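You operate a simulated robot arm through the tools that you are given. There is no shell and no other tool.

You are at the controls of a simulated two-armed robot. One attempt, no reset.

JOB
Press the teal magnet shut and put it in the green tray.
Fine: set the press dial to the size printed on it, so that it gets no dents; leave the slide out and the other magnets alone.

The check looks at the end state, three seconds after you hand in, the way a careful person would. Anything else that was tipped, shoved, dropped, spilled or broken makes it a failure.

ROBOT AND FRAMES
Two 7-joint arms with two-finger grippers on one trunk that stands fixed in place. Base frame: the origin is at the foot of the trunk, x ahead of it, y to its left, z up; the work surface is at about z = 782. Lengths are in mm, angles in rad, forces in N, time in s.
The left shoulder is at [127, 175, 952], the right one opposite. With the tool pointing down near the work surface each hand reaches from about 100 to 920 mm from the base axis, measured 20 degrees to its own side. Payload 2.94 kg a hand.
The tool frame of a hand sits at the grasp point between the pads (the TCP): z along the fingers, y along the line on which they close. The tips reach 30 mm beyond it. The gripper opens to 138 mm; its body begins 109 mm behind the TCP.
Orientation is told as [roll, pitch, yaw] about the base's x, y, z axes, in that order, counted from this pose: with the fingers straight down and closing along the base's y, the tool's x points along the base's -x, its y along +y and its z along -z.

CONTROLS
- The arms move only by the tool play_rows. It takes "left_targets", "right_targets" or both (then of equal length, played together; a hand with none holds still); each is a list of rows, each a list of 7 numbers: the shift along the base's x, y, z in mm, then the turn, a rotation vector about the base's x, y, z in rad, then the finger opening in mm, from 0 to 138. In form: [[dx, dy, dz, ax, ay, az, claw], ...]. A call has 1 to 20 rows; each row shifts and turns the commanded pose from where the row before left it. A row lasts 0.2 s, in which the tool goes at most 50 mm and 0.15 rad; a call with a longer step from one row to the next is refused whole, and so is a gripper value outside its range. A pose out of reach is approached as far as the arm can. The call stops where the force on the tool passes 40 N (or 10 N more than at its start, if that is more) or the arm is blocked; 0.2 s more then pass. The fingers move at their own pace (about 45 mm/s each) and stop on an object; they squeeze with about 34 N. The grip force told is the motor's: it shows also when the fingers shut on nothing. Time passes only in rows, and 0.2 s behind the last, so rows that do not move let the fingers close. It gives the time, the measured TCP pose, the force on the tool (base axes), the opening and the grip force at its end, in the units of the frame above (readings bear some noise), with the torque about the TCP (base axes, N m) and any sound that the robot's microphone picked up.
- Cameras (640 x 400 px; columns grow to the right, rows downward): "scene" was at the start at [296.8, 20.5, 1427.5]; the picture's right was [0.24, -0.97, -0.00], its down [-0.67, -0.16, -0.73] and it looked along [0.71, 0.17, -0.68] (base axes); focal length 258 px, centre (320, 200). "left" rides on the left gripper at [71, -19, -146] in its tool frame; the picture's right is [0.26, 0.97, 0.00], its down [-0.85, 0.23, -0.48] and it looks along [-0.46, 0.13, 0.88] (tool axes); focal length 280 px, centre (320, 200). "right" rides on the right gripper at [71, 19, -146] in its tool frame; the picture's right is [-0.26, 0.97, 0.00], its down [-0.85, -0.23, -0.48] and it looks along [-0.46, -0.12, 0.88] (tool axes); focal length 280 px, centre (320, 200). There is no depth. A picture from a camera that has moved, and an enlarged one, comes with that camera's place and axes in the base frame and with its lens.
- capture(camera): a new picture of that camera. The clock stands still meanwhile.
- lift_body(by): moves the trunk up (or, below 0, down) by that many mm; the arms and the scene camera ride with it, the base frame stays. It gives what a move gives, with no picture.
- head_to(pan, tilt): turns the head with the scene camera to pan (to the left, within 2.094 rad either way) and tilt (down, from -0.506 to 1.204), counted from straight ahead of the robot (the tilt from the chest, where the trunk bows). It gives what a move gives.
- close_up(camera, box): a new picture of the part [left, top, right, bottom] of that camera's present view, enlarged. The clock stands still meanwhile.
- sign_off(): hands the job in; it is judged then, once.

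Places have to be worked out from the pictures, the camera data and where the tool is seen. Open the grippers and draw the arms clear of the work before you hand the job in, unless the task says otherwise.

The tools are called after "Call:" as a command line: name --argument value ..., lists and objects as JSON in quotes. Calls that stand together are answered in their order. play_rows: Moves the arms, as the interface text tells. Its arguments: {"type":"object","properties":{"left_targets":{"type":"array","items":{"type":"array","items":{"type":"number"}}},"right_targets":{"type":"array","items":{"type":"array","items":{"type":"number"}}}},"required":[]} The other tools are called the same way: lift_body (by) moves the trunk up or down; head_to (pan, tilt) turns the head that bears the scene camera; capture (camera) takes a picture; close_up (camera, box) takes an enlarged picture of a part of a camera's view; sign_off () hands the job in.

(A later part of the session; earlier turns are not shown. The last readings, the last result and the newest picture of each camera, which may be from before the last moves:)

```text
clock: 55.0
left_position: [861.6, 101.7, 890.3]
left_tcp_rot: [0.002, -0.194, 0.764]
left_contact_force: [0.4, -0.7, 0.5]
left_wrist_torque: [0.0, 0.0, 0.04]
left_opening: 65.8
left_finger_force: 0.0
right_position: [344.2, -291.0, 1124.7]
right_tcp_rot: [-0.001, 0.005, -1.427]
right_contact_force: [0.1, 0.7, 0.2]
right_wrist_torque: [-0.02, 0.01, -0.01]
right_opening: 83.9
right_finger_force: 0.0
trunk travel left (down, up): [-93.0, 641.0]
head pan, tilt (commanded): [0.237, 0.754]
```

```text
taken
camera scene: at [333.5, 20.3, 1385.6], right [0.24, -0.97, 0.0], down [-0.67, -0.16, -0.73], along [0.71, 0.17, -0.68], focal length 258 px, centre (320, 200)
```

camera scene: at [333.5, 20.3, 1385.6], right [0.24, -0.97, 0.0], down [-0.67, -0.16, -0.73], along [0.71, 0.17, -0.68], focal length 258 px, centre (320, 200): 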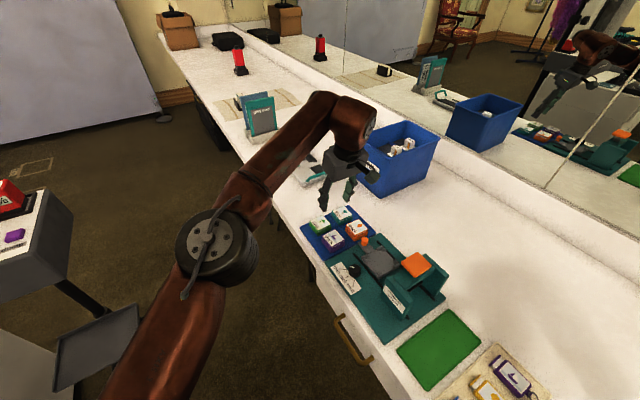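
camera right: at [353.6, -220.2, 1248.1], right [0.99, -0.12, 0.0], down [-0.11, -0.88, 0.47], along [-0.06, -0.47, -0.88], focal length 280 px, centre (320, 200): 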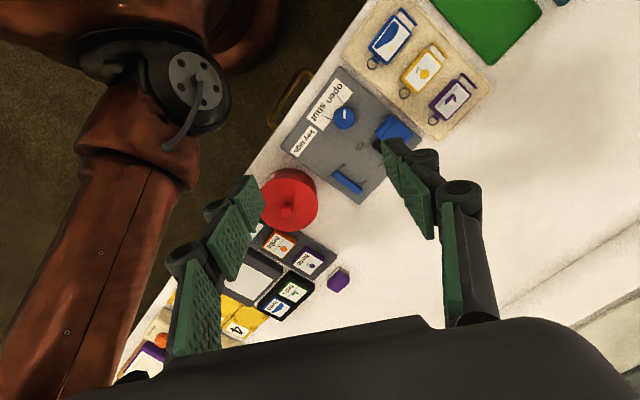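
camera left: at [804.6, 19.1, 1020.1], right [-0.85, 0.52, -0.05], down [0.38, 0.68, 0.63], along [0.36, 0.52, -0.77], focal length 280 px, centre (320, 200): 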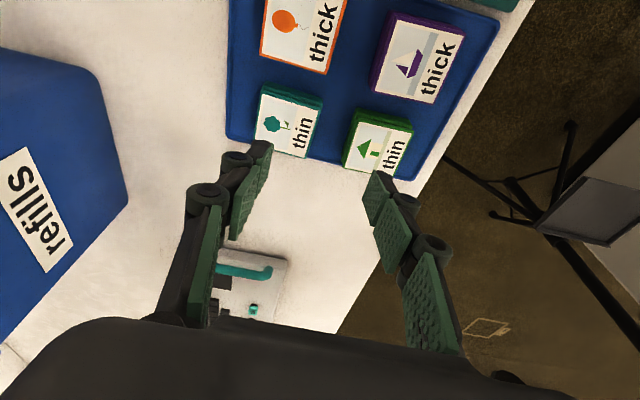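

Steady at trunk −36 mm (camera x 333.5). I zoom on the magnet for a precise fix.

Call:
close_up --camera "left" --box '[220, 60, 420, 210]'

```text
2.67 times, centred on (320, 135) of left
camera zoom: at [804.6, 19.1, 1020.1], right [-0.85, 0.52, -0.05], down [0.38, 0.68, 0.63], along [0.36, 0.52, -0.77], focal length 748 px, centre (320, 373)
```

zoom: 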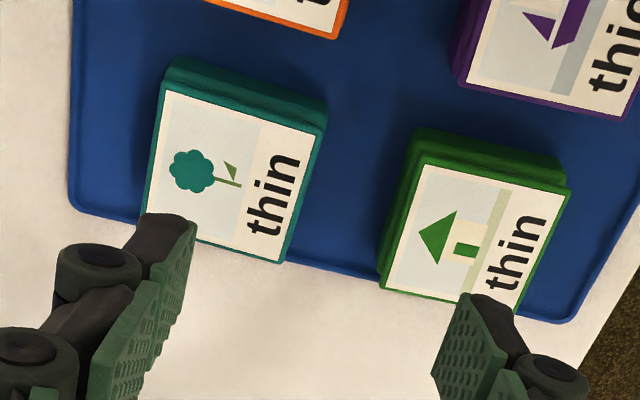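

The magnet's centre is about (890, 84). I align over it at z≈868 and check again.

Call:
play_rows --left_targets '[[9.5, -5.9, -6, 0, 0, 0, 66], [9.5, -5.9, -8, 0, 0, 0, 66], [9.5, -5.9, -8, 0, 0, 0, 66], [0, 0, 0, 0, 0, 0, 66], [0, 0, 0, 0, 0, 0, 66]]'

Call:
capture --camera "left"

Call:
close_up --camera "scene" --box '[280, 130, 400, 260]'

```text
clock: 56.2
left_position: [882.4, 83.1, 866.4]
left_tcp_rot: [0.001, -0.195, 0.763]
left_contact_force: [-0.2, 0.4, 0.5]
left_wrist_torque: [0.0, -0.01, -0.02]
left_opening: 66.1
left_finger_force: 0.2
left hand out of reach, approached as far as the arm can: row 3
right_position: [344.6, -292.3, 1124.0]
right_tcp_rot: [0.0, 0.004, -1.43]
right_contact_force: [0.5, -0.6, 0.3]
right_wrist_torque: [-0.02, 0.01, 0.02]
right_opening: 84.1
right_finger_force: 0.1
trunk travel left (down, up): [-93.0, 641.0]
head pan, tilt (commanded): [0.237, 0.754]
```

```text
taken
camera left: at [824.3, 1.3, 995.7], right [-0.85, 0.52, -0.05], down [0.38, 0.68, 0.63], along [0.36, 0.52, -0.77], focal length 280 px, centre (320, 200)
```

left: 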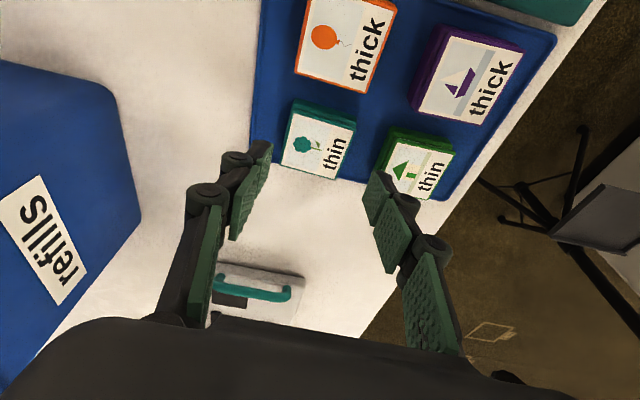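

```text
3.08 times, centred on (340, 195) of scene
camera zoom: at [333.7, 20.3, 1385.5], right [0.24, -0.97, 0.0], down [-0.67, -0.16, -0.73], along [0.71, 0.17, -0.69], focal length 794 px, centre (258, 215)
```

zoom: 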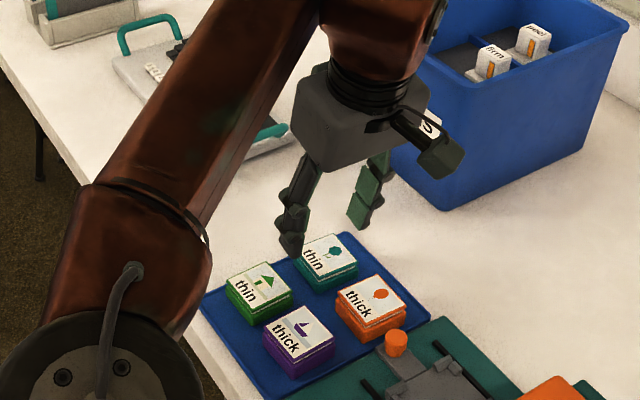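

Still ~8 mm short at this height. I lower the trunk another 12 mm in small steps for margin.

Call:
lift_body --by -6

Call:
play_rows --right_targets '[[0, 0, 0, 0, 0, 0, 84], [0, 0, 0, 0, 0, 0, 84], [0, 0, 0, 0, 0, 0, 84], [0, 0, 0, 0, 0, 0, 84]]'

Call:
lift_body --by -6

Call:
play_rows --left_targets '[[3, 0, 0, 0, 0, 0, 66], [3, 0, 0, 0, 0, 0, 66], [2, 0, 0, 0, 0, 0, 66], [0, 0, 0, 0, 0, 0, 66], [0, 0, 0, 0, 0, 0, 66], [0, 0, 0, 0, 0, 0, 66]]'

Call:
close_up --camera "left" --box '[220, 60, 420, 260]'

```text
clock: 56.8
left_position: [883.6, 82.8, 860.3]
left_tcp_rot: [0.001, -0.19, 0.763]
left_contact_force: [-0.4, -0.3, 1.0]
left_wrist_torque: [0.03, 0.05, -0.03]
left_opening: 66.0
left_finger_force: 0.2
right_position: [345.3, -291.2, 1118.8]
right_tcp_rot: [-0.002, 0.004, -1.427]
right_contact_force: [0.3, -1.3, -0.6]
right_wrist_torque: [-0.01, -0.01, -0.01]
right_opening: 83.9
right_finger_force: 0.1
trunk travel left (down, up): [-87.0, 647.0]
head pan, tilt (commanded): [0.237, 0.754]
```

```text
clock: 57.8
left_position: [883.1, 83.5, 860.8]
left_tcp_rot: [0.003, -0.193, 0.762]
left_contact_force: [-0.3, 0.4, 0.0]
left_wrist_torque: [0.03, 0.01, -0.01]
left_opening: 65.7
left_finger_force: 0.1
right_position: [345.2, -292.3, 1118.0]
right_tcp_rot: [-0.001, 0.006, -1.428]
right_contact_force: [-0.5, -0.4, 0.3]
right_wrist_torque: [-0.01, -0.02, 0.0]
right_opening: 84.1
right_finger_force: 0.0
trunk travel left (down, up): [-87.0, 647.0]
head pan, tilt (commanded): [0.237, 0.754]
```

```text
clock: 58.3
left_position: [883.5, 82.9, 853.8]
left_tcp_rot: [0.004, -0.195, 0.764]
left_contact_force: [1.0, 0.1, 0.2]
left_wrist_torque: [0.01, 0.05, -0.01]
left_opening: 65.8
left_finger_force: 0.1
right_position: [345.6, -291.9, 1112.7]
right_tcp_rot: [0.0, 0.005, -1.428]
right_contact_force: [-0.2, -0.1, 0.4]
right_wrist_torque: [0.01, 0.01, 0.0]
right_opening: 83.9
right_finger_force: 0.0
trunk travel left (down, up): [-81.0, 653.0]
head pan, tilt (commanded): [0.237, 0.754]
```

```text
clock: 59.7
left_position: [888.4, 82.9, 854.5]
left_tcp_rot: [-0.002, -0.196, 0.763]
left_contact_force: [0.4, 0.0, -0.2]
left_wrist_torque: [0.03, 0.01, 0.0]
left_opening: 66.0
left_finger_force: 0.0
right_position: [344.9, -291.1, 1111.9]
right_tcp_rot: [0.0, 0.004, -1.428]
right_contact_force: [0.9, -0.6, 0.6]
right_wrist_torque: [-0.03, 0.04, 0.0]
right_opening: 83.9
right_finger_force: 0.1
trunk travel left (down, up): [-81.0, 653.0]
head pan, tilt (commanded): [0.237, 0.754]
```

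```text
2.00 times, centred on (320, 160) of left
camera zoom: at [830.6, 1.4, 983.4], right [-0.85, 0.52, -0.05], down [0.38, 0.68, 0.63], along [0.36, 0.52, -0.77], focal length 561 px, centre (320, 280)
```

zoom: 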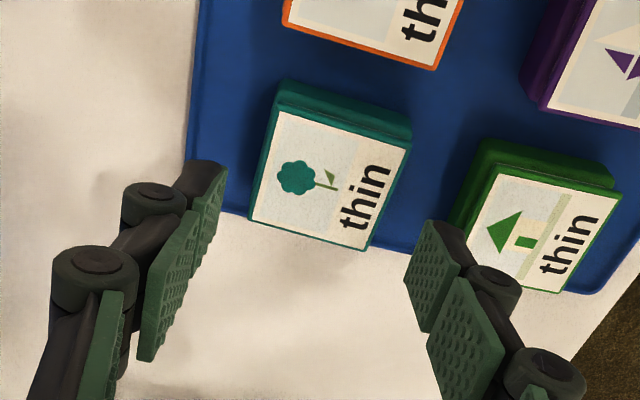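

Refined centre (889.6, 84.4), half-width about 23. With the lean, the pads sit ~5 mm further out at magnet height, so I target TCP (886, 81) and descend to z≈823 gently.

Call:
play_rows --left_targets '[[-0.6, -0.5, -8, 0, 0, 0, 66], [-0.6, -0.5, -8, 0, 0, 0, 66], [-0.6, -0.5, -7, 0, 0, 0, 66], [-0.6, -0.4, -6, 0, 0, 0, 66], [0, 0, 0, 0, 0, 0, 66], [0, 0, 0, 0, 0, 0, 66]]'

Call:
capture --camera "left"

Call:
close_up --camera "scene" --box '[290, 150, 400, 260]'

```text
clock: 61.1
left_position: [887.6, 80.4, 824.8]
left_tcp_rot: [0.002, -0.194, 0.763]
left_contact_force: [-0.7, 1.3, 0.3]
left_wrist_torque: [0.04, -0.01, 0.01]
left_opening: 66.1
left_finger_force: 0.0
right_position: [344.2, -291.6, 1113.2]
right_tcp_rot: [0.0, 0.005, -1.429]
right_contact_force: [0.0, -0.8, 0.3]
right_wrist_torque: [-0.01, -0.02, -0.01]
right_opening: 83.8
right_finger_force: 0.1
trunk travel left (down, up): [-81.0, 653.0]
head pan, tilt (commanded): [0.237, 0.754]
```

```text
taken
camera left: at [830.2, -1.1, 954.6], right [-0.85, 0.52, -0.05], down [0.38, 0.68, 0.63], along [0.36, 0.52, -0.77], focal length 280 px, centre (320, 200)
```

left: 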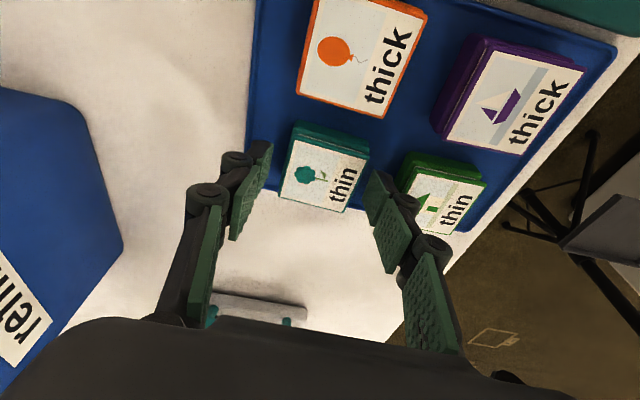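

```text
3.64 times, centred on (345, 205) of scene
camera zoom: at [346.2, 20.2, 1371.3], right [0.24, -0.97, 0.0], down [-0.67, -0.16, -0.73], along [0.71, 0.17, -0.68], focal length 938 px, centre (229, 182)
```

zoom: 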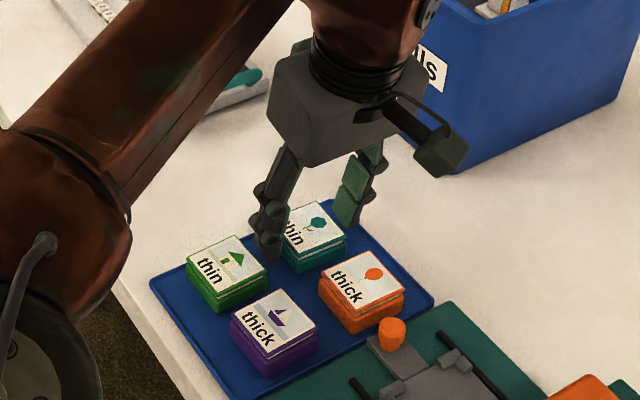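

The magnet sits between the pads within about 2 mm. I go 3 mm lower and close.

Call:
play_rows --left_targets '[[0, 0, -3, 0, 0, 0, 66], [0, 0, 0, 0, 0, 0, 66], [0, 0, 0, 0, 0, 0, 56], [0, 0, 0, 0, 0, 0, 50], [0, 0, 0, 0, 0, 0, 40], [0, 0, 0, 0, 0, 0, 38], [0, 0, 0, 0, 0, 0, 38]]'

Call:
close_up --camera "left" --box '[220, 80, 460, 260]'

Call:
close_up --camera "scene" --box '[310, 190, 380, 250]'

```text
clock: 62.7
left_position: [888.3, 81.2, 822.0]
left_tcp_rot: [0.002, -0.194, 0.763]
left_contact_force: [-0.2, -0.2, 1.0]
left_wrist_torque: [0.0, 0.02, 0.02]
left_opening: 48.8
left_finger_force: 34.3
right_position: [344.1, -292.1, 1113.4]
right_tcp_rot: [-0.001, 0.004, -1.427]
right_contact_force: [-0.3, 0.8, -0.2]
right_wrist_torque: [0.01, 0.0, 0.0]
right_opening: 83.9
right_finger_force: 0.0
trunk travel left (down, up): [-81.0, 653.0]
head pan, tilt (commanded): [0.237, 0.754]
```

```text
2.22 times, centred on (340, 170) of left
camera zoom: at [829.9, -1.3, 951.8], right [-0.85, 0.52, -0.05], down [0.38, 0.68, 0.63], along [0.36, 0.52, -0.77], focal length 623 px, centre (276, 267)
```

zoom: 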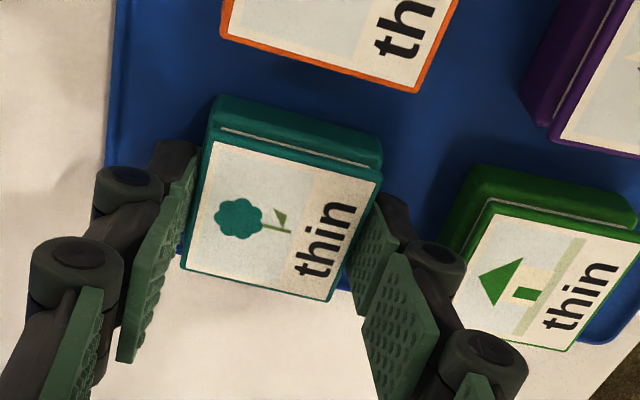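

```text
6.67 times, centred on (345, 220) of scene
camera zoom: at [346.2, 20.2, 1371.3], right [0.24, -0.97, 0.0], down [-0.67, -0.16, -0.73], along [0.71, 0.17, -0.68], focal length 1721 px, centre (153, 67)
```

zoom: 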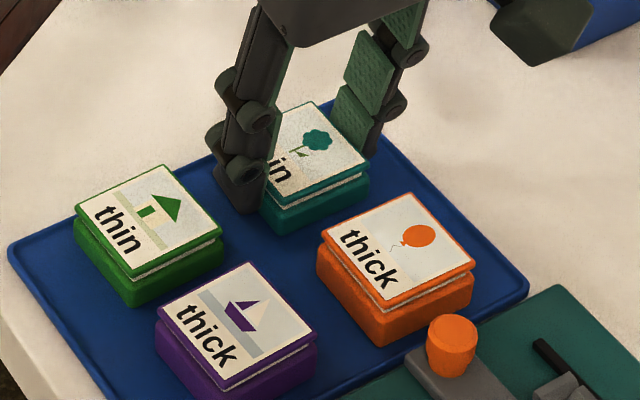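

Gripped at 48.8 mm with 34 N. I lift straight up slowly.

Call:
play_rows --left_targets '[[0, 0, 5, 0, 0, 0, 38], [0, 0, 8, 0, 0, 0, 38], [0, 0, 9, 0, 0, 0, 38], [-1, -1, 9, 0, 0, 0, 38], [-1, -1, 9, 0, 0, 0, 38], [-2, -2, 9, 0, 0, 0, 38], [0, 0, 0, 0, 0, 0, 38], [0, 0, 0, 0, 0, 0, 38]]'

Call:
capture --camera "left"

Call:
capture --camera "scene"

```text
clock: 64.5
left_position: [881.4, 76.8, 871.5]
left_tcp_rot: [0.001, -0.194, 0.763]
left_contact_force: [-0.9, -0.2, -0.5]
left_wrist_torque: [-0.01, -0.03, -0.04]
left_opening: 48.9
left_finger_force: 34.0
left hand out of reach, approached as far as the arm can: row 6
right_position: [344.4, -291.9, 1112.9]
right_tcp_rot: [-0.001, 0.004, -1.427]
right_contact_force: [-0.4, -0.7, -1.1]
right_wrist_torque: [-0.01, -0.02, 0.0]
right_opening: 84.1
right_finger_force: 0.0
trunk travel left (down, up): [-81.0, 653.0]
head pan, tilt (commanded): [0.237, 0.754]
```

```text
taken
camera left: at [822.7, -5.4, 1000.4], right [-0.85, 0.52, -0.05], down [0.38, 0.68, 0.63], along [0.36, 0.52, -0.77], focal length 280 px, centre (320, 200)
```

left: 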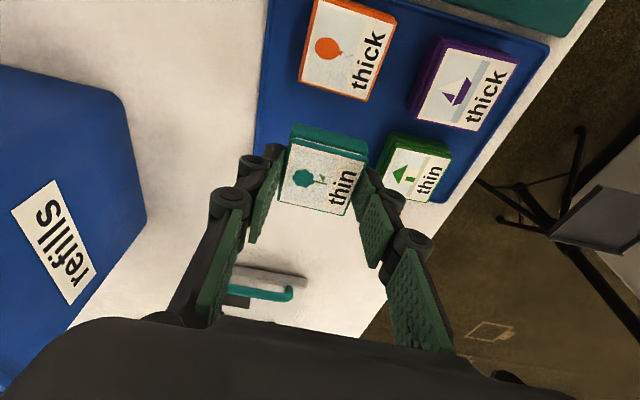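

```text
taken
camera scene: at [346.1, 20.3, 1371.3], right [0.24, -0.97, 0.0], down [-0.67, -0.16, -0.73], along [0.71, 0.17, -0.68], focal length 258 px, centre (320, 200)
```

scene: 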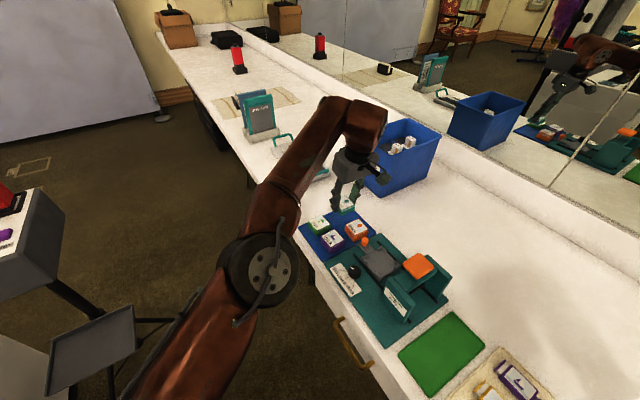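

The magnet is in hand and the neighbours undisturbed. I carry it back along the press axis to above the slide's nest, rising slightly.

Call:
play_rows --left_targets '[[-9.1, -8.2, 2, 0, 0, 0, 38], [-9.1, -8.2, 2, 0, 0, 0, 38], [-9.1, -8.2, 2, 0, 0, 0, 38], [-9.1, -8.2, 2, 0, 0, 0, 38], [-9.1, -8.2, 2, 0, 0, 0, 38], [-9.1, -8.2, 2, 0, 0, 0, 38], [-9.1, -8.2, 2, 0, 0, 0, 38], [-9.1, -8.2, 2, 0, 0, 0, 38], [-9.1, -8.2, 2, 0, 0, 0, 38], [-9.1, -8.2, 2, 0, 0, 0, 38], [-9.1, -8.2, 0, 0, 0, 0, 38], [-9.1, -8.2, 0, 0, 0, 0, 38], [-9.1, -8.2, 0, 0, 0, 0, 38], [-9.1, -8.2, 0, 0, 0, 0, 38], [-9, -7.7, 0, 0, 0, 0, 38], [0, 0, 0, 0, 0, 0, 38], [0, 0, 0, 0, 0, 0, 38]]'

Call:
capture --camera "left"

Call:
capture --camera "scene"

```text
clock: 68.1
left_position: [743.5, -46.6, 889.9]
left_tcp_rot: [0.003, -0.194, 0.762]
left_contact_force: [-0.6, -0.8, -0.2]
left_wrist_torque: [0.03, -0.02, -0.01]
left_opening: 48.6
left_finger_force: 33.9
right_position: [345.0, -292.4, 1112.7]
right_tcp_rot: [0.0, 0.005, -1.428]
right_contact_force: [0.0, 0.2, 0.4]
right_wrist_torque: [0.0, 0.02, 0.01]
right_opening: 84.1
right_finger_force: 0.1
trunk travel left (down, up): [-81.0, 653.0]
head pan, tilt (commanded): [0.237, 0.754]
```

```text
taken
camera left: at [686.9, -128.2, 1020.5], right [-0.85, 0.52, -0.05], down [0.38, 0.68, 0.63], along [0.36, 0.52, -0.77], focal length 280 px, centre (320, 200)
```

left: 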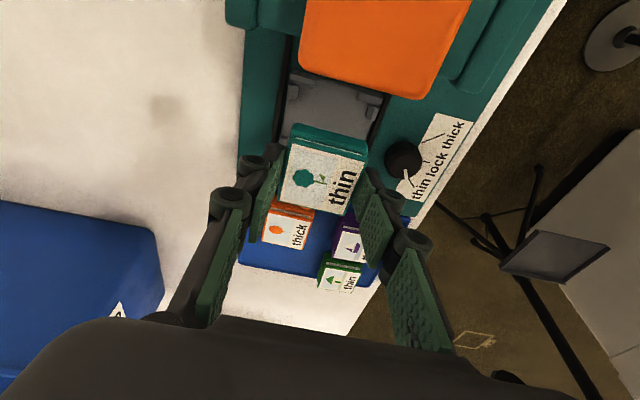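

```text
taken
camera scene: at [346.2, 20.1, 1371.3], right [0.24, -0.97, 0.0], down [-0.67, -0.16, -0.73], along [0.71, 0.17, -0.68], focal length 258 px, centre (320, 200)
```

scene: 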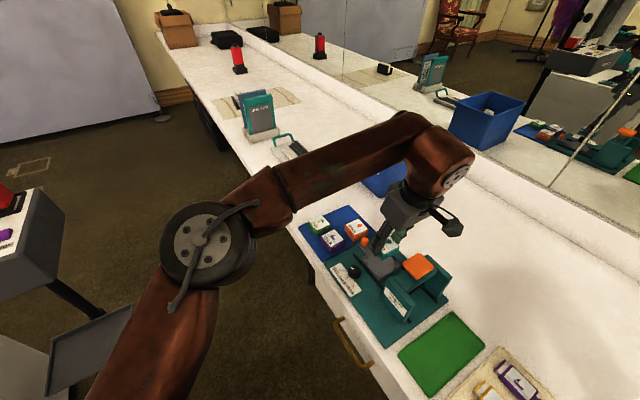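

The magnet hovers over the slide. I zoom to fix the nest's position relative to the hand.

Call:
close_up --camera "left" --box '[230, 40, 430, 220]'

Call:
close_up --camera "scene" --box '[320, 210, 460, 330]'

```text
2.22 times, centred on (330, 130) of left
camera zoom: at [686.9, -128.2, 1020.5], right [-0.85, 0.52, -0.05], down [0.38, 0.68, 0.63], along [0.36, 0.52, -0.77], focal length 623 px, centre (298, 356)
```

zoom: 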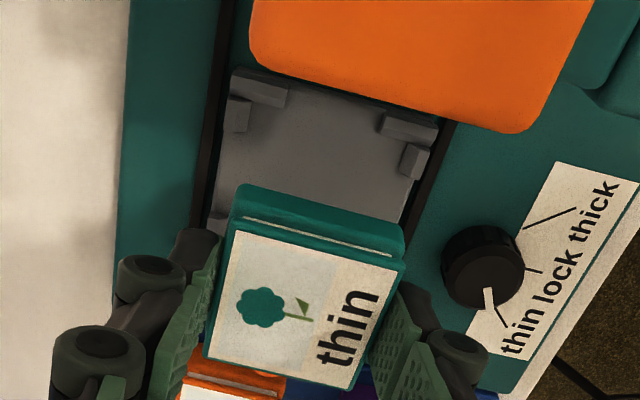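

```text
3.33 times, centred on (390, 270) of scene
camera zoom: at [346.2, 20.1, 1371.3], right [0.24, -0.97, 0.0], down [-0.67, -0.16, -0.73], along [0.71, 0.17, -0.68], focal length 860 px, centre (87, -33)
```

zoom: 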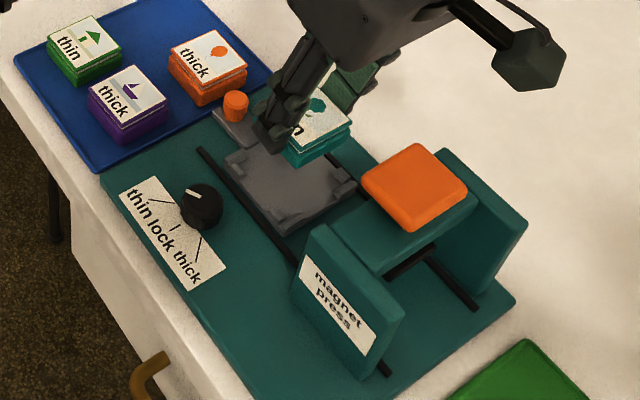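

Magnet and nest are aligned across; along the press axis I shift about 4 mm toward the gantry, then descend to z≈850 and re-check.

Call:
play_rows --left_targets '[[-2.7, -2.6, 0, 0, 0, 0, 38], [0, 0, -10, 0, 0, 0, 38], [0, 0, -10, 0, 0, 0, 38], [0, 0, -10, 0, 0, 0, 38], [0, 0, -8, 0, 0, 0, 38], [0, 0, 0, 0, 0, 0, 38], [0, 0, 0, 0, 0, 0, 38]]'

Call:
close_up --camera "left" --box '[230, 40, 430, 220]'

Call:
close_up --camera "scene" --box '[340, 210, 440, 300]'

```text
clock: 69.7
left_position: [742.3, -49.1, 852.9]
left_tcp_rot: [0.003, -0.195, 0.764]
left_contact_force: [-0.6, -0.2, -0.5]
left_wrist_torque: [0.0, -0.01, 0.02]
left_opening: 48.8
left_finger_force: 34.0
right_position: [345.4, -292.7, 1112.4]
right_tcp_rot: [0.0, 0.005, -1.428]
right_contact_force: [0.4, -0.6, 0.0]
right_wrist_torque: [0.01, 0.0, 0.0]
right_opening: 83.9
right_finger_force: 0.1
trunk travel left (down, up): [-81.0, 653.0]
head pan, tilt (commanded): [0.237, 0.754]
```

```text
2.22 times, centred on (330, 130) of left
camera zoom: at [684.4, -130.4, 982.2], right [-0.85, 0.52, -0.05], down [0.38, 0.68, 0.63], along [0.36, 0.52, -0.77], focal length 623 px, centre (298, 356)
```

zoom: 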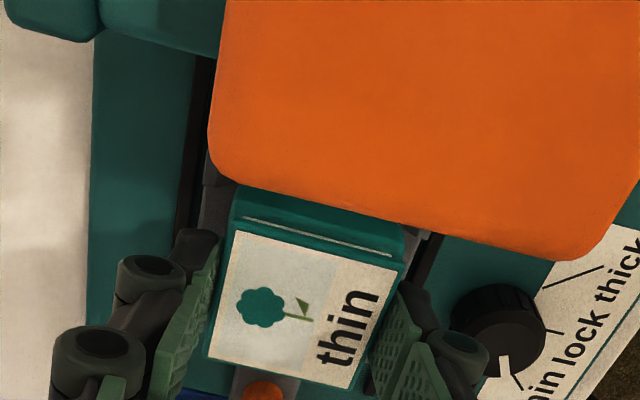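

```text
4.44 times, centred on (390, 255) of scene
camera zoom: at [346.3, 20.1, 1371.3], right [0.24, -0.97, 0.0], down [-0.67, -0.16, -0.73], along [0.71, 0.17, -0.68], focal length 1147 px, centre (9, -44)
```

zoom: 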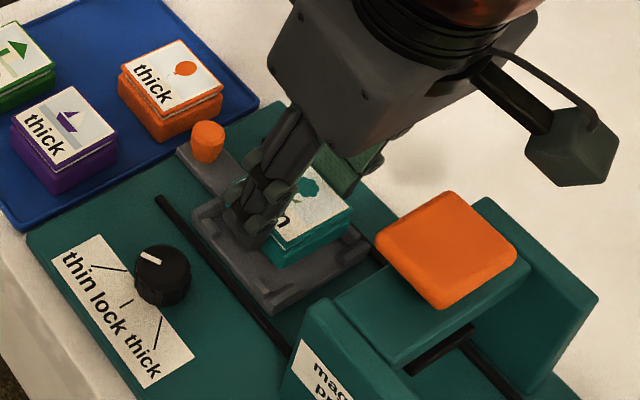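

Alignment looks right (magnet about 18 mm above the nest). I descend further in small steps, watching force.

Call:
play_rows --left_targets '[[0, 0, -4, 0, 0, 0, 38], [0, 0, -4, 0, 0, 0, 38], [0, 0, -3, 0, 0, 0, 38], [0, 0, 0, 0, 0, 0, 38]]'

Call:
close_up --camera "scene" --box '[350, 220, 430, 290]'

Call:
close_up --camera "left" --box '[270, 90, 390, 220]'

```text
clock: 70.7
left_position: [741.7, -48.0, 841.8]
left_tcp_rot: [0.001, -0.193, 0.764]
left_contact_force: [-0.2, 0.2, -0.1]
left_wrist_torque: [0.05, -0.03, 0.03]
left_opening: 48.8
left_finger_force: 33.6
right_position: [344.8, -292.0, 1111.4]
right_tcp_rot: [-0.001, 0.006, -1.427]
right_contact_force: [0.4, -0.4, -0.1]
right_wrist_torque: [-0.02, 0.05, 0.01]
right_opening: 84.2
right_finger_force: 0.0
trunk travel left (down, up): [-81.0, 653.0]
head pan, tilt (commanded): [0.237, 0.754]
```

```text
5.71 times, centred on (390, 255) of scene
camera zoom: at [346.2, 20.2, 1371.3], right [0.24, -0.97, 0.0], down [-0.67, -0.16, -0.73], along [0.71, 0.17, -0.68], focal length 1475 px, centre (-80, -114)
```

zoom: 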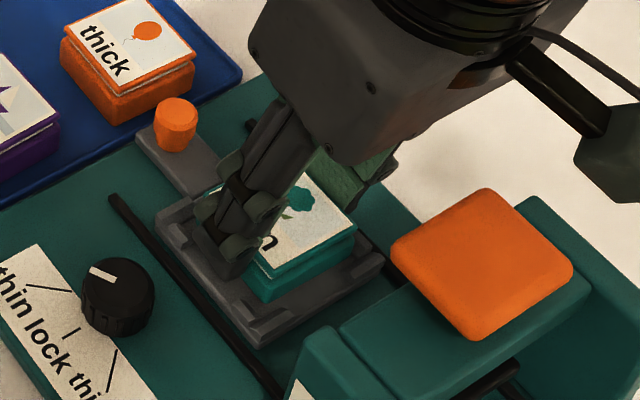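

```text
3.08 times, centred on (330, 155) of left
camera zoom: at [684.1, -130.7, 971.3], right [-0.85, 0.52, -0.05], down [0.38, 0.68, 0.63], along [0.36, 0.52, -0.77], focal length 863 px, centre (289, 338)
```

zoom: 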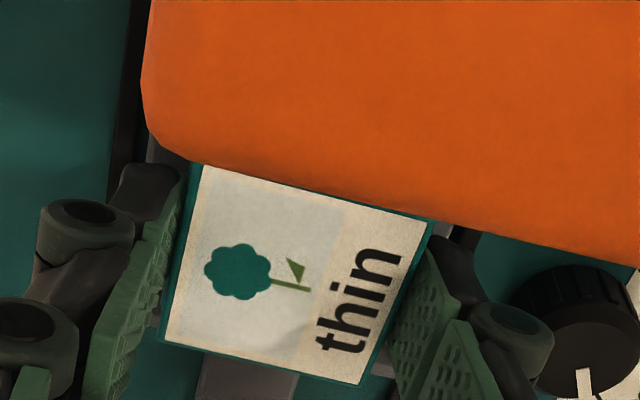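

Close to landing and still no contact. I continue down in 2 mm steps.

Call:
play_rows --left_targets '[[0, 0, -2, 0, 0, 0, 38], [0, 0, -2, 0, 0, 0, 38], [0, 0, 0, 0, 0, 0, 38]]'

Call:
play_rows --left_targets '[[0, 0, -2, 0, 0, 0, 38], [0, 0, 0, 0, 0, 0, 38]]'

Call:
close_up --camera "scene" --box '[350, 220, 430, 290]'

```text
clock: 71.5
left_position: [742.0, -48.4, 837.9]
left_tcp_rot: [0.0, -0.194, 0.762]
left_contact_force: [-0.3, -1.0, 3.7]
left_wrist_torque: [-0.02, 0.02, -0.04]
left_opening: 48.9
left_finger_force: 34.3
right_position: [344.7, -292.6, 1113.0]
right_tcp_rot: [0.001, 0.004, -1.429]
right_contact_force: [-0.3, -0.3, -0.7]
right_wrist_torque: [-0.01, -0.03, 0.01]
right_opening: 84.0
right_finger_force: 0.0
trunk travel left (down, up): [-81.0, 653.0]
head pan, tilt (commanded): [0.237, 0.754]
```

```text
clock: 72.1
left_position: [741.1, -48.8, 838.8]
left_tcp_rot: [0.0, -0.195, 0.763]
left_contact_force: [2.9, -1.8, 18.5]
left_wrist_torque: [0.04, 0.03, 0.02]
left_opening: 48.8
left_finger_force: 34.4
right_position: [343.4, -291.4, 1113.0]
right_tcp_rot: [0.003, 0.007, -1.428]
right_contact_force: [0.9, 0.0, -0.2]
right_wrist_torque: [-0.01, 0.0, -0.02]
right_opening: 84.2
right_finger_force: 0.1
trunk travel left (down, up): [-81.0, 653.0]
head pan, tilt (commanded): [0.237, 0.754]
```

```text
5.71 times, centred on (390, 255) of scene
camera zoom: at [344.5, 20.1, 1372.0], right [0.23, -0.97, 0.0], down [-0.66, -0.16, -0.73], along [0.71, 0.17, -0.68], focal length 1475 px, centre (-80, -114)
```

zoom: 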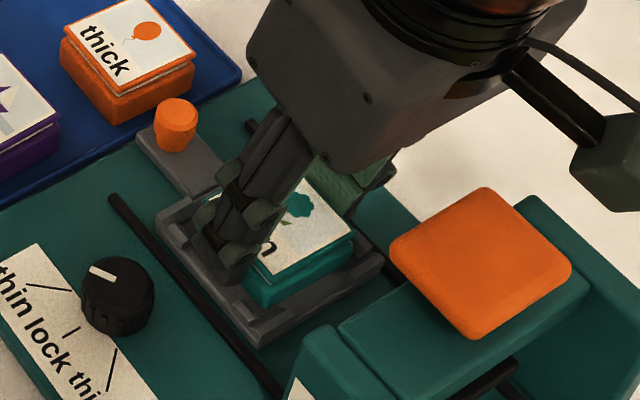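

Contact at TCP z≈838 with ~18 N: the magnet is seated in the nest. I ease up 2 mm and open the fingers.

Call:
play_rows --left_targets '[[0, 0, 2, 0, 0, 0, 38], [0, 0, 0, 0, 0, 0, 44], [0, 0, 0, 0, 0, 0, 52], [0, 0, 0, 0, 0, 0, 58], [0, 0, 0, 0, 0, 0, 62], [0, 0, 0, 0, 0, 0, 62]]'

Call:
close_up --camera "scene" --box '[350, 220, 430, 290]'

Call:
close_up --camera "left" --box '[230, 60, 430, 240]'

```text
clock: 73.5
left_position: [741.8, -48.1, 839.5]
left_tcp_rot: [0.003, -0.193, 0.763]
left_contact_force: [0.2, 0.3, 1.6]
left_wrist_torque: [0.01, 0.0, 0.01]
left_opening: 62.1
left_finger_force: 0.0
right_position: [344.5, -293.0, 1113.5]
right_tcp_rot: [-0.001, 0.005, -1.429]
right_contact_force: [-0.7, 0.5, 0.3]
right_wrist_torque: [-0.02, 0.0, 0.02]
right_opening: 84.2
right_finger_force: 0.1
trunk travel left (down, up): [-81.0, 653.0]
head pan, tilt (commanded): [0.237, 0.754]
```

```text
5.71 times, centred on (390, 255) of scene
camera zoom: at [346.2, 20.2, 1371.3], right [0.24, -0.97, 0.0], down [-0.67, -0.16, -0.73], along [0.71, 0.17, -0.68], focal length 1475 px, centre (-80, -114)
```

zoom: 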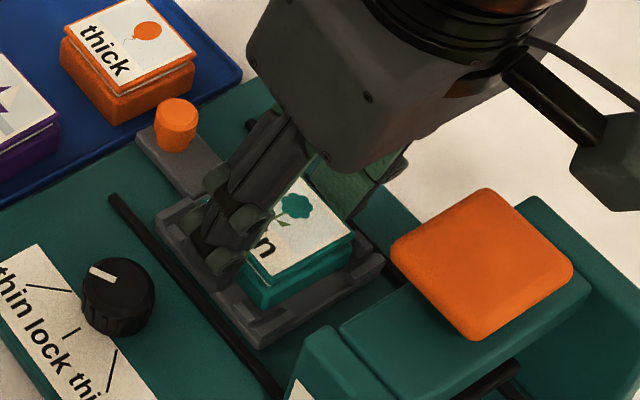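

```text
2.22 times, centred on (330, 150) of left
camera zoom: at [683.9, -130.6, 966.9], right [-0.85, 0.52, -0.05], down [0.38, 0.68, 0.63], along [0.36, 0.52, -0.77], focal length 623 px, centre (298, 311)
```

zoom: 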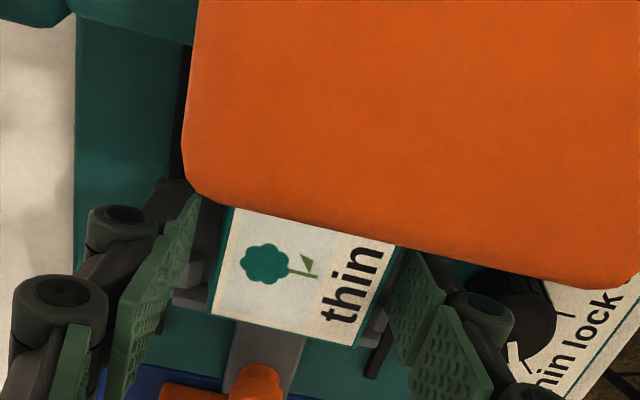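

The magnet rests in the nest. I raise the left hand straight up and then back over to see it.

Call:
play_rows --left_targets '[[0, 0, 5, 0, 0, 0, 64], [0, 0, 10, 0, 0, 0, 66], [0, 0, 12, 0, 0, 0, 66], [0, 0, 12, 0, 0, 0, 66], [0, 0, 12, 0, 0, 0, 66], [0, 0, 12, 0, 0, 0, 66], [0, 0, 12, 0, 0, 0, 66], [0, 0, 0, 0, 0, 0, 66]]'

Call:
close_up --camera "left" --box '[230, 20, 430, 200]'

Call:
close_up --camera "scene" --box '[340, 210, 440, 300]'

```text
clock: 75.3
left_position: [740.8, -47.8, 912.8]
left_tcp_rot: [0.004, -0.193, 0.763]
left_contact_force: [0.2, 0.2, -0.4]
left_wrist_torque: [0.03, -0.01, 0.03]
left_opening: 66.1
left_finger_force: 0.1
right_position: [344.3, -291.2, 1113.1]
right_tcp_rot: [0.001, 0.006, -1.428]
right_contact_force: [-0.3, -0.5, 0.2]
right_wrist_torque: [0.0, -0.01, 0.06]
right_opening: 84.1
right_finger_force: 0.1
trunk travel left (down, up): [-81.0, 653.0]
head pan, tilt (commanded): [0.237, 0.754]
```

```text
2.22 times, centred on (330, 110) of left
camera zoom: at [684.0, -130.5, 1041.9], right [-0.85, 0.52, -0.05], down [0.38, 0.68, 0.63], along [0.36, 0.52, -0.77], focal length 623 px, centre (298, 400)
```

zoom: 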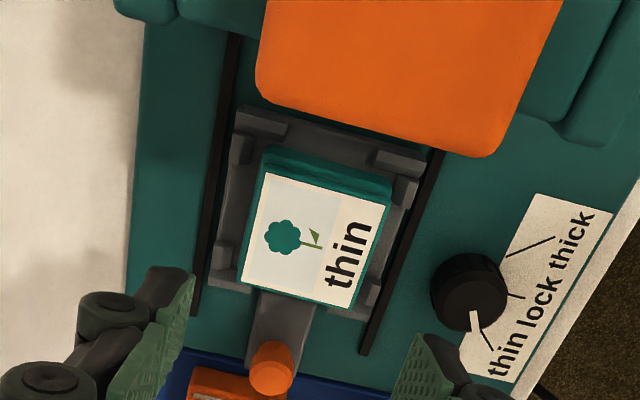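

```text
4.44 times, centred on (390, 255) of scene
camera zoom: at [346.3, 20.1, 1371.2], right [0.24, -0.97, 0.0], down [-0.67, -0.16, -0.73], along [0.71, 0.17, -0.68], focal length 1147 px, centre (9, -44)
```

zoom: 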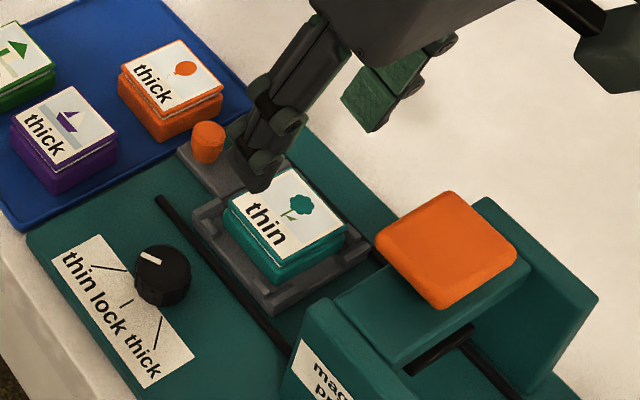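

The magnet is seated neatly in the nest. I will use the left hand for the rest and keep the right tucked. Now I take the lean out and move above the slide's orange knob (about (788, 0)).

Call:
play_rows --left_targets '[[7.8, 7.6, 0, -0.0222, 0.0233, 0, 60], [7.8, 7.6, 0, -0.0222, 0.0233, 0, 55], [7.8, 7.6, 0, -0.0222, 0.0233, 0, 50], [7.8, 7.6, 0, -0.0222, 0.0233, 0, 50], [7.8, 7.6, 0, -0.0222, 0.0233, 0, 50], [7.8, 7.6, 0, -0.0222, 0.0233, 0, 50], [0, 0, 0, 0, 0, 0, 50], [0, 0, 0, 0, 0, 0, 50]]'

Call:
capture --camera "left"

Call:
close_up --camera "scene" --box '[310, 190, 430, 300]'

```text
clock: 77.1
left_position: [790.0, -3.8, 912.8]
left_tcp_rot: [0.002, -0.001, 0.764]
left_contact_force: [0.4, 0.6, -0.5]
left_wrist_torque: [-0.01, 0.0, 0.0]
left_opening: 49.8
left_finger_force: 0.1
right_position: [345.8, -292.2, 1113.2]
right_tcp_rot: [0.001, 0.005, -1.428]
right_contact_force: [0.5, 0.3, 0.0]
right_wrist_torque: [-0.03, 0.02, -0.01]
right_opening: 84.1
right_finger_force: 0.1
trunk travel left (down, up): [-81.0, 653.0]
head pan, tilt (commanded): [0.237, 0.754]
```

```text
taken
camera left: at [749.9, -66.7, 1058.5], right [-0.86, 0.52, 0.0], down [0.45, 0.75, 0.48], along [0.24, 0.41, -0.88], focal length 280 px, centre (320, 200)
```

left: 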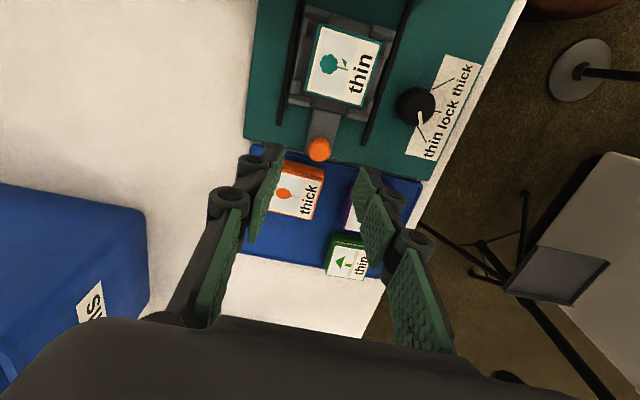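

```text
3.64 times, centred on (370, 245) of scene
camera zoom: at [346.2, 20.2, 1371.3], right [0.24, -0.97, 0.0], down [-0.67, -0.16, -0.73], along [0.71, 0.17, -0.68], focal length 938 px, centre (138, 36)
```

zoom: 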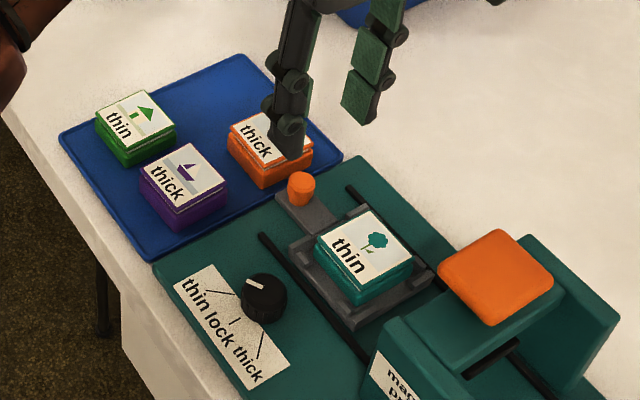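

Zooming on the knob to align precisely.

Call:
close_up --camera "left" --box '[270, 90, 390, 210]'

```text
3.33 times, centred on (330, 150) of left
camera zoom: at [749.9, -66.7, 1058.5], right [-0.86, 0.52, 0.0], down [0.45, 0.75, 0.48], along [0.24, 0.41, -0.88], focal length 935 px, centre (287, 367)
```

zoom: 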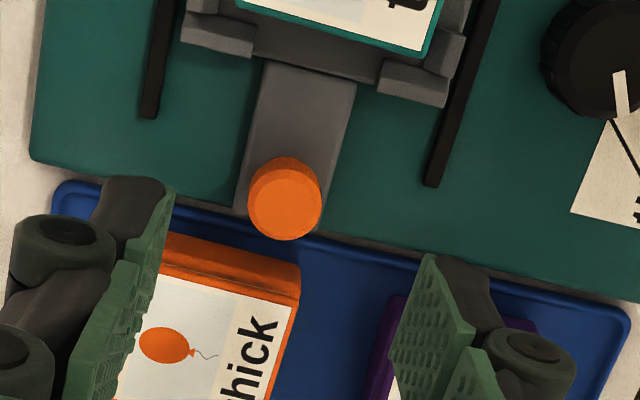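

Knob top is at about (792, 1.4). I align and descend with fingers at 50 mm to straddle it.

Call:
play_rows --left_targets '[[2, 5, 0, 0, 0, 0, 50], [0, 0, -12, 0, 0, 0, 50], [0, 0, -12, 0, 0, 0, 50], [0, 0, -12, 0, 0, 0, 50], [0, 0, -12, 0, 0, 0, 50], [0, 0, -12, 0, 0, 0, 50], [0, 0, -10, 0, 0, 0, 50], [0, 0, 0, 0, 0, 0, 50], [0, 0, 0, 0, 0, 0, 50]]'

Call:
close_up --camera "left" --box '[230, 90, 430, 240]'

Call:
close_up --camera "scene" --box '[330, 190, 430, 290]'

```text
clock: 79.1
left_position: [790.8, 2.0, 843.2]
left_tcp_rot: [0.002, -0.001, 0.765]
left_contact_force: [0.2, 0.4, 0.2]
left_wrist_torque: [0.0, -0.03, -0.03]
left_opening: 49.8
left_finger_force: 0.0
right_position: [344.8, -292.3, 1113.1]
right_tcp_rot: [0.001, 0.004, -1.427]
right_contact_force: [0.1, -0.1, 0.5]
right_wrist_torque: [-0.02, 0.0, 0.0]
right_opening: 84.1
right_finger_force: 0.0
trunk travel left (down, up): [-81.0, 653.0]
head pan, tilt (commanded): [0.237, 0.754]
```

```text
2.67 times, centred on (330, 165) of left
camera zoom: at [752.0, -61.4, 988.4], right [-0.86, 0.52, 0.0], down [0.45, 0.75, 0.48], along [0.24, 0.41, -0.88], focal length 748 px, centre (293, 293)
```

zoom: 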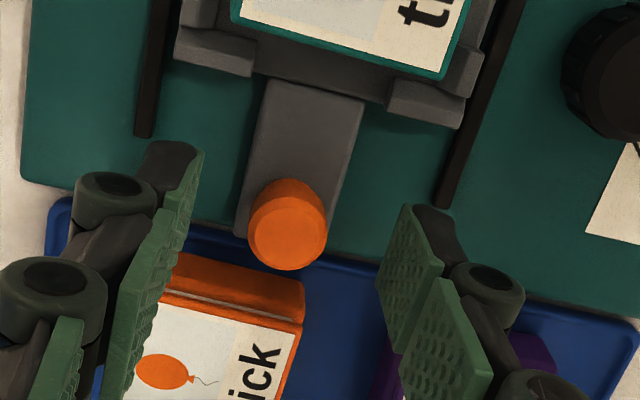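

```text
4.00 times, centred on (380, 240) of scene
camera zoom: at [346.3, 20.2, 1371.3], right [0.24, -0.97, 0.0], down [-0.67, -0.16, -0.73], along [0.71, 0.17, -0.68], focal length 1032 px, centre (80, 40)
```

zoom: 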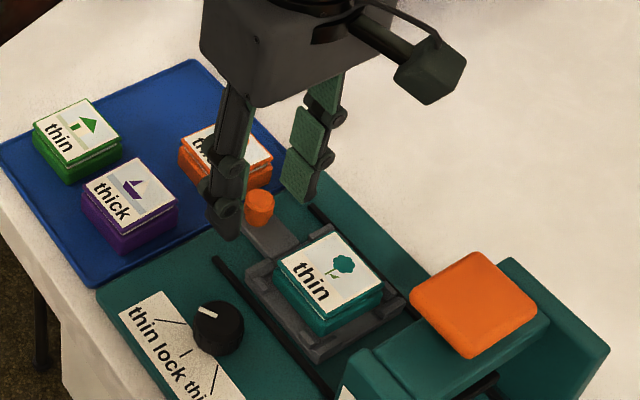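

The knob is centred between the fingers. I lower 5 mm more and close on it.

Call:
play_rows --left_targets '[[0, 0, -5, 0, 0, 0, 50], [0, 0, 0, 0, 0, 0, 40], [0, 0, 0, 0, 0, 0, 28], [0, 0, 0, 0, 0, 0, 14], [0, 0, 0, 0, 0, 0, 10], [0, 0, 0, 0, 0, 0, 10]]'

Call:
close_up --camera "left" --box '[230, 90, 430, 240]'

```text
clock: 80.5
left_position: [790.1, 0.8, 838.9]
left_tcp_rot: [0.001, -0.002, 0.763]
left_contact_force: [4.2, -3.4, 0.6]
left_wrist_torque: [-0.08, -0.15, 0.0]
left_opening: 18.9
left_finger_force: 44.8
right_position: [345.7, -292.9, 1112.5]
right_tcp_rot: [-0.001, 0.005, -1.427]
right_contact_force: [-0.1, 0.3, 0.5]
right_wrist_torque: [-0.02, 0.02, -0.02]
right_opening: 84.0
right_finger_force: 0.1
trunk travel left (down, up): [-81.0, 653.0]
head pan, tilt (commanded): [0.237, 0.754]
```

```text
2.67 times, centred on (330, 165) of left
camera zoom: at [752.3, -62.2, 983.2], right [-0.86, 0.52, 0.0], down [0.45, 0.75, 0.48], along [0.25, 0.41, -0.88], focal length 748 px, centre (293, 293)
```

zoom: 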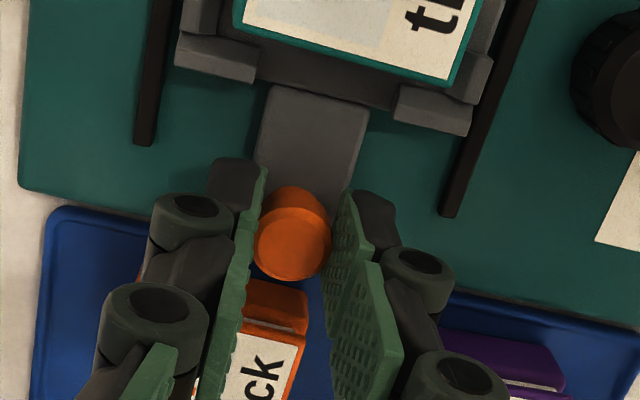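

The knob is gripped (18.9 mm). I slide it in along the rails slowly, about 8 mm per row, watching force.

Call:
play_rows --left_targets '[[-4, -4, 0, 0, 0, 0, 10], [-5.8, -5.5, 0, 0, 0, 0, 10], [-5.8, -5.5, 0, 0, 0, 0, 10], [-5.8, -5.5, 0, 0, 0, 0, 10], [0, 0, 0, 0, 0, 0, 10]]'

Call:
close_up --camera "scene" --box '[330, 190, 450, 310]'

```text
clock: 81.7
left_position: [769.5, -19.1, 837.4]
left_tcp_rot: [0.001, -0.002, 0.762]
left_contact_force: [7.8, -6.5, 0.3]
left_wrist_torque: [-0.08, -0.33, -0.03]
left_opening: 18.7
left_finger_force: 44.2
right_position: [346.1, -292.6, 1112.8]
right_tcp_rot: [0.001, 0.006, -1.427]
right_contact_force: [0.9, 0.0, -0.4]
right_wrist_torque: [-0.02, 0.0, 0.02]
right_opening: 84.1
right_finger_force: 0.0
trunk travel left (down, up): [-81.0, 653.0]
head pan, tilt (commanded): [0.237, 0.754]
```

```text
3.33 times, centred on (390, 250) of scene
camera zoom: at [346.9, 19.1, 1371.1], right [0.23, -0.97, 0.0], down [-0.67, -0.16, -0.73], along [0.71, 0.17, -0.69], focal length 860 px, centre (87, 33)
```

zoom: 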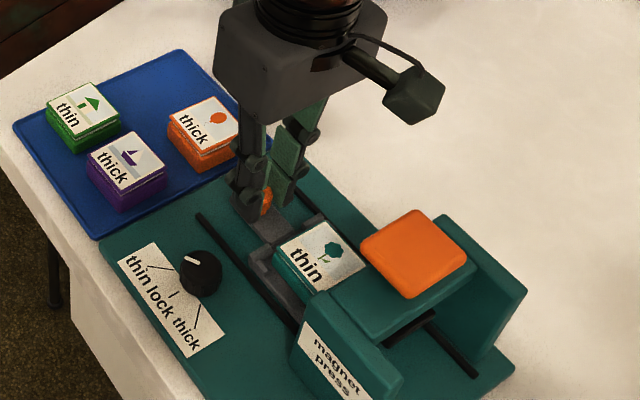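

It slides smoothly with a slight sideways load, so I bias the path a little and continue.

Call:
play_rows --left_targets '[[-4.5, -6.8, 0, 0, 0, 0, 10], [-5.5, -5.8, 0, 0, 0, 0, 10], [-5.5, -5.8, 0, 0, 0, 0, 10], [-5.6, -5.7, 0, 0, 0, 0, 10], [-5.6, -5.7, 0, 0, 0, 0, 10], [0, 0, 0, 0, 0, 0, 10]]'

Call:
close_up --camera "scene" --box '[330, 190, 450, 310]'

```text
clock: 83.1
left_position: [741.7, -48.7, 836.2]
left_tcp_rot: [0.003, -0.002, 0.764]
left_contact_force: [-1.9, 2.5, 0.1]
left_wrist_torque: [0.13, 0.01, 0.03]
left_opening: 18.9
left_finger_force: 44.7
right_position: [344.6, -291.4, 1111.7]
right_tcp_rot: [-0.001, 0.003, -1.427]
right_contact_force: [1.3, 0.4, -0.1]
right_wrist_torque: [-0.03, -0.02, 0.05]
right_opening: 84.1
right_finger_force: 0.0
trunk travel left (down, up): [-81.0, 653.0]
head pan, tilt (commanded): [0.237, 0.754]
```

```text
3.33 times, centred on (390, 250) of scene
camera zoom: at [345.8, 20.6, 1371.4], right [0.24, -0.97, 0.0], down [-0.67, -0.16, -0.73], along [0.71, 0.17, -0.68], focal length 860 px, centre (87, 33)
```

zoom: 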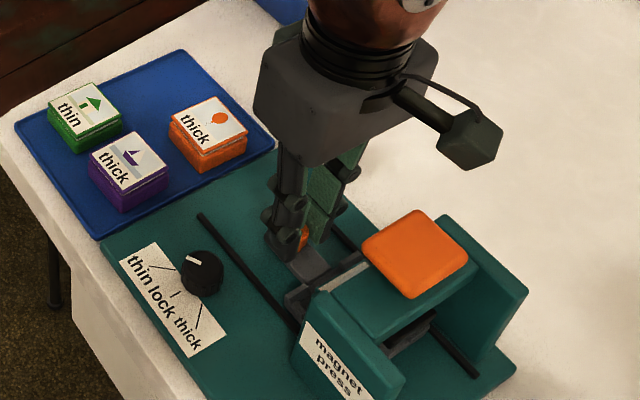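

About 69 mm in. I continue with smaller steps to find the end stop.

Call:
play_rows --left_targets '[[-4.3, -4.2, 0, 0, 0, 0, 10], [-4.3, -4.2, 0, 0, 0, 0, 10], [-4.3, -4.2, 0, 0, 0, 0, 10], [0, 0, 0, 0, 0, 0, 10]]'

Call:
play_rows --left_targets '[[-2.2, -2.1, 0, 0, 0, 0, 10], [-2.2, -2.1, 0, 0, 0, 0, 10], [0, 0, 0, 0, 0, 0, 10]]'

Call:
close_up --camera "scene" --box '[330, 190, 450, 310]'

```text
clock: 84.1
left_position: [728.6, -60.4, 838.0]
left_tcp_rot: [0.003, 0.0, 0.763]
left_contact_force: [-8.0, 5.0, -7.2]
left_wrist_torque: [0.29, 0.05, 0.01]
left_opening: 18.8
left_finger_force: 44.9
right_position: [345.7, -290.2, 1112.1]
right_tcp_rot: [0.001, 0.002, -1.428]
right_contact_force: [0.3, 0.0, 0.8]
right_wrist_torque: [-0.01, 0.0, -0.02]
right_opening: 84.3
right_finger_force: 0.0
trunk travel left (down, up): [-81.0, 653.0]
head pan, tilt (commanded): [0.237, 0.754]
```

```text
clock: 84.9
left_position: [726.8, -61.7, 838.0]
left_tcp_rot: [0.001, -0.002, 0.768]
left_contact_force: [7.3, 13.0, -2.3]
left_wrist_torque: [0.29, -0.17, 0.07]
left_opening: 18.7
left_finger_force: 44.0
right_position: [346.7, -289.4, 1113.1]
right_tcp_rot: [-0.001, 0.003, -1.426]
right_contact_force: [-0.9, -0.1, 0.4]
right_wrist_torque: [0.0, 0.0, 0.0]
right_opening: 84.0
right_finger_force: 0.1
trunk travel left (down, up): [-81.0, 653.0]
head pan, tilt (commanded): [0.237, 0.754]
```

```text
3.33 times, centred on (390, 250) of scene
camera zoom: at [347.7, 21.9, 1371.0], right [0.24, -0.97, 0.0], down [-0.67, -0.16, -0.73], along [0.71, 0.17, -0.69], focal length 860 px, centre (87, 33)
```

zoom: 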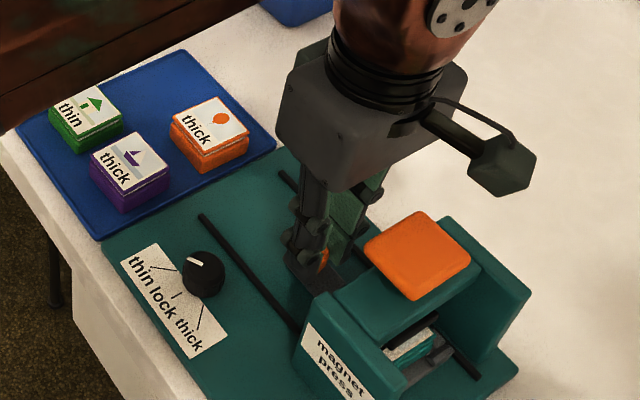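

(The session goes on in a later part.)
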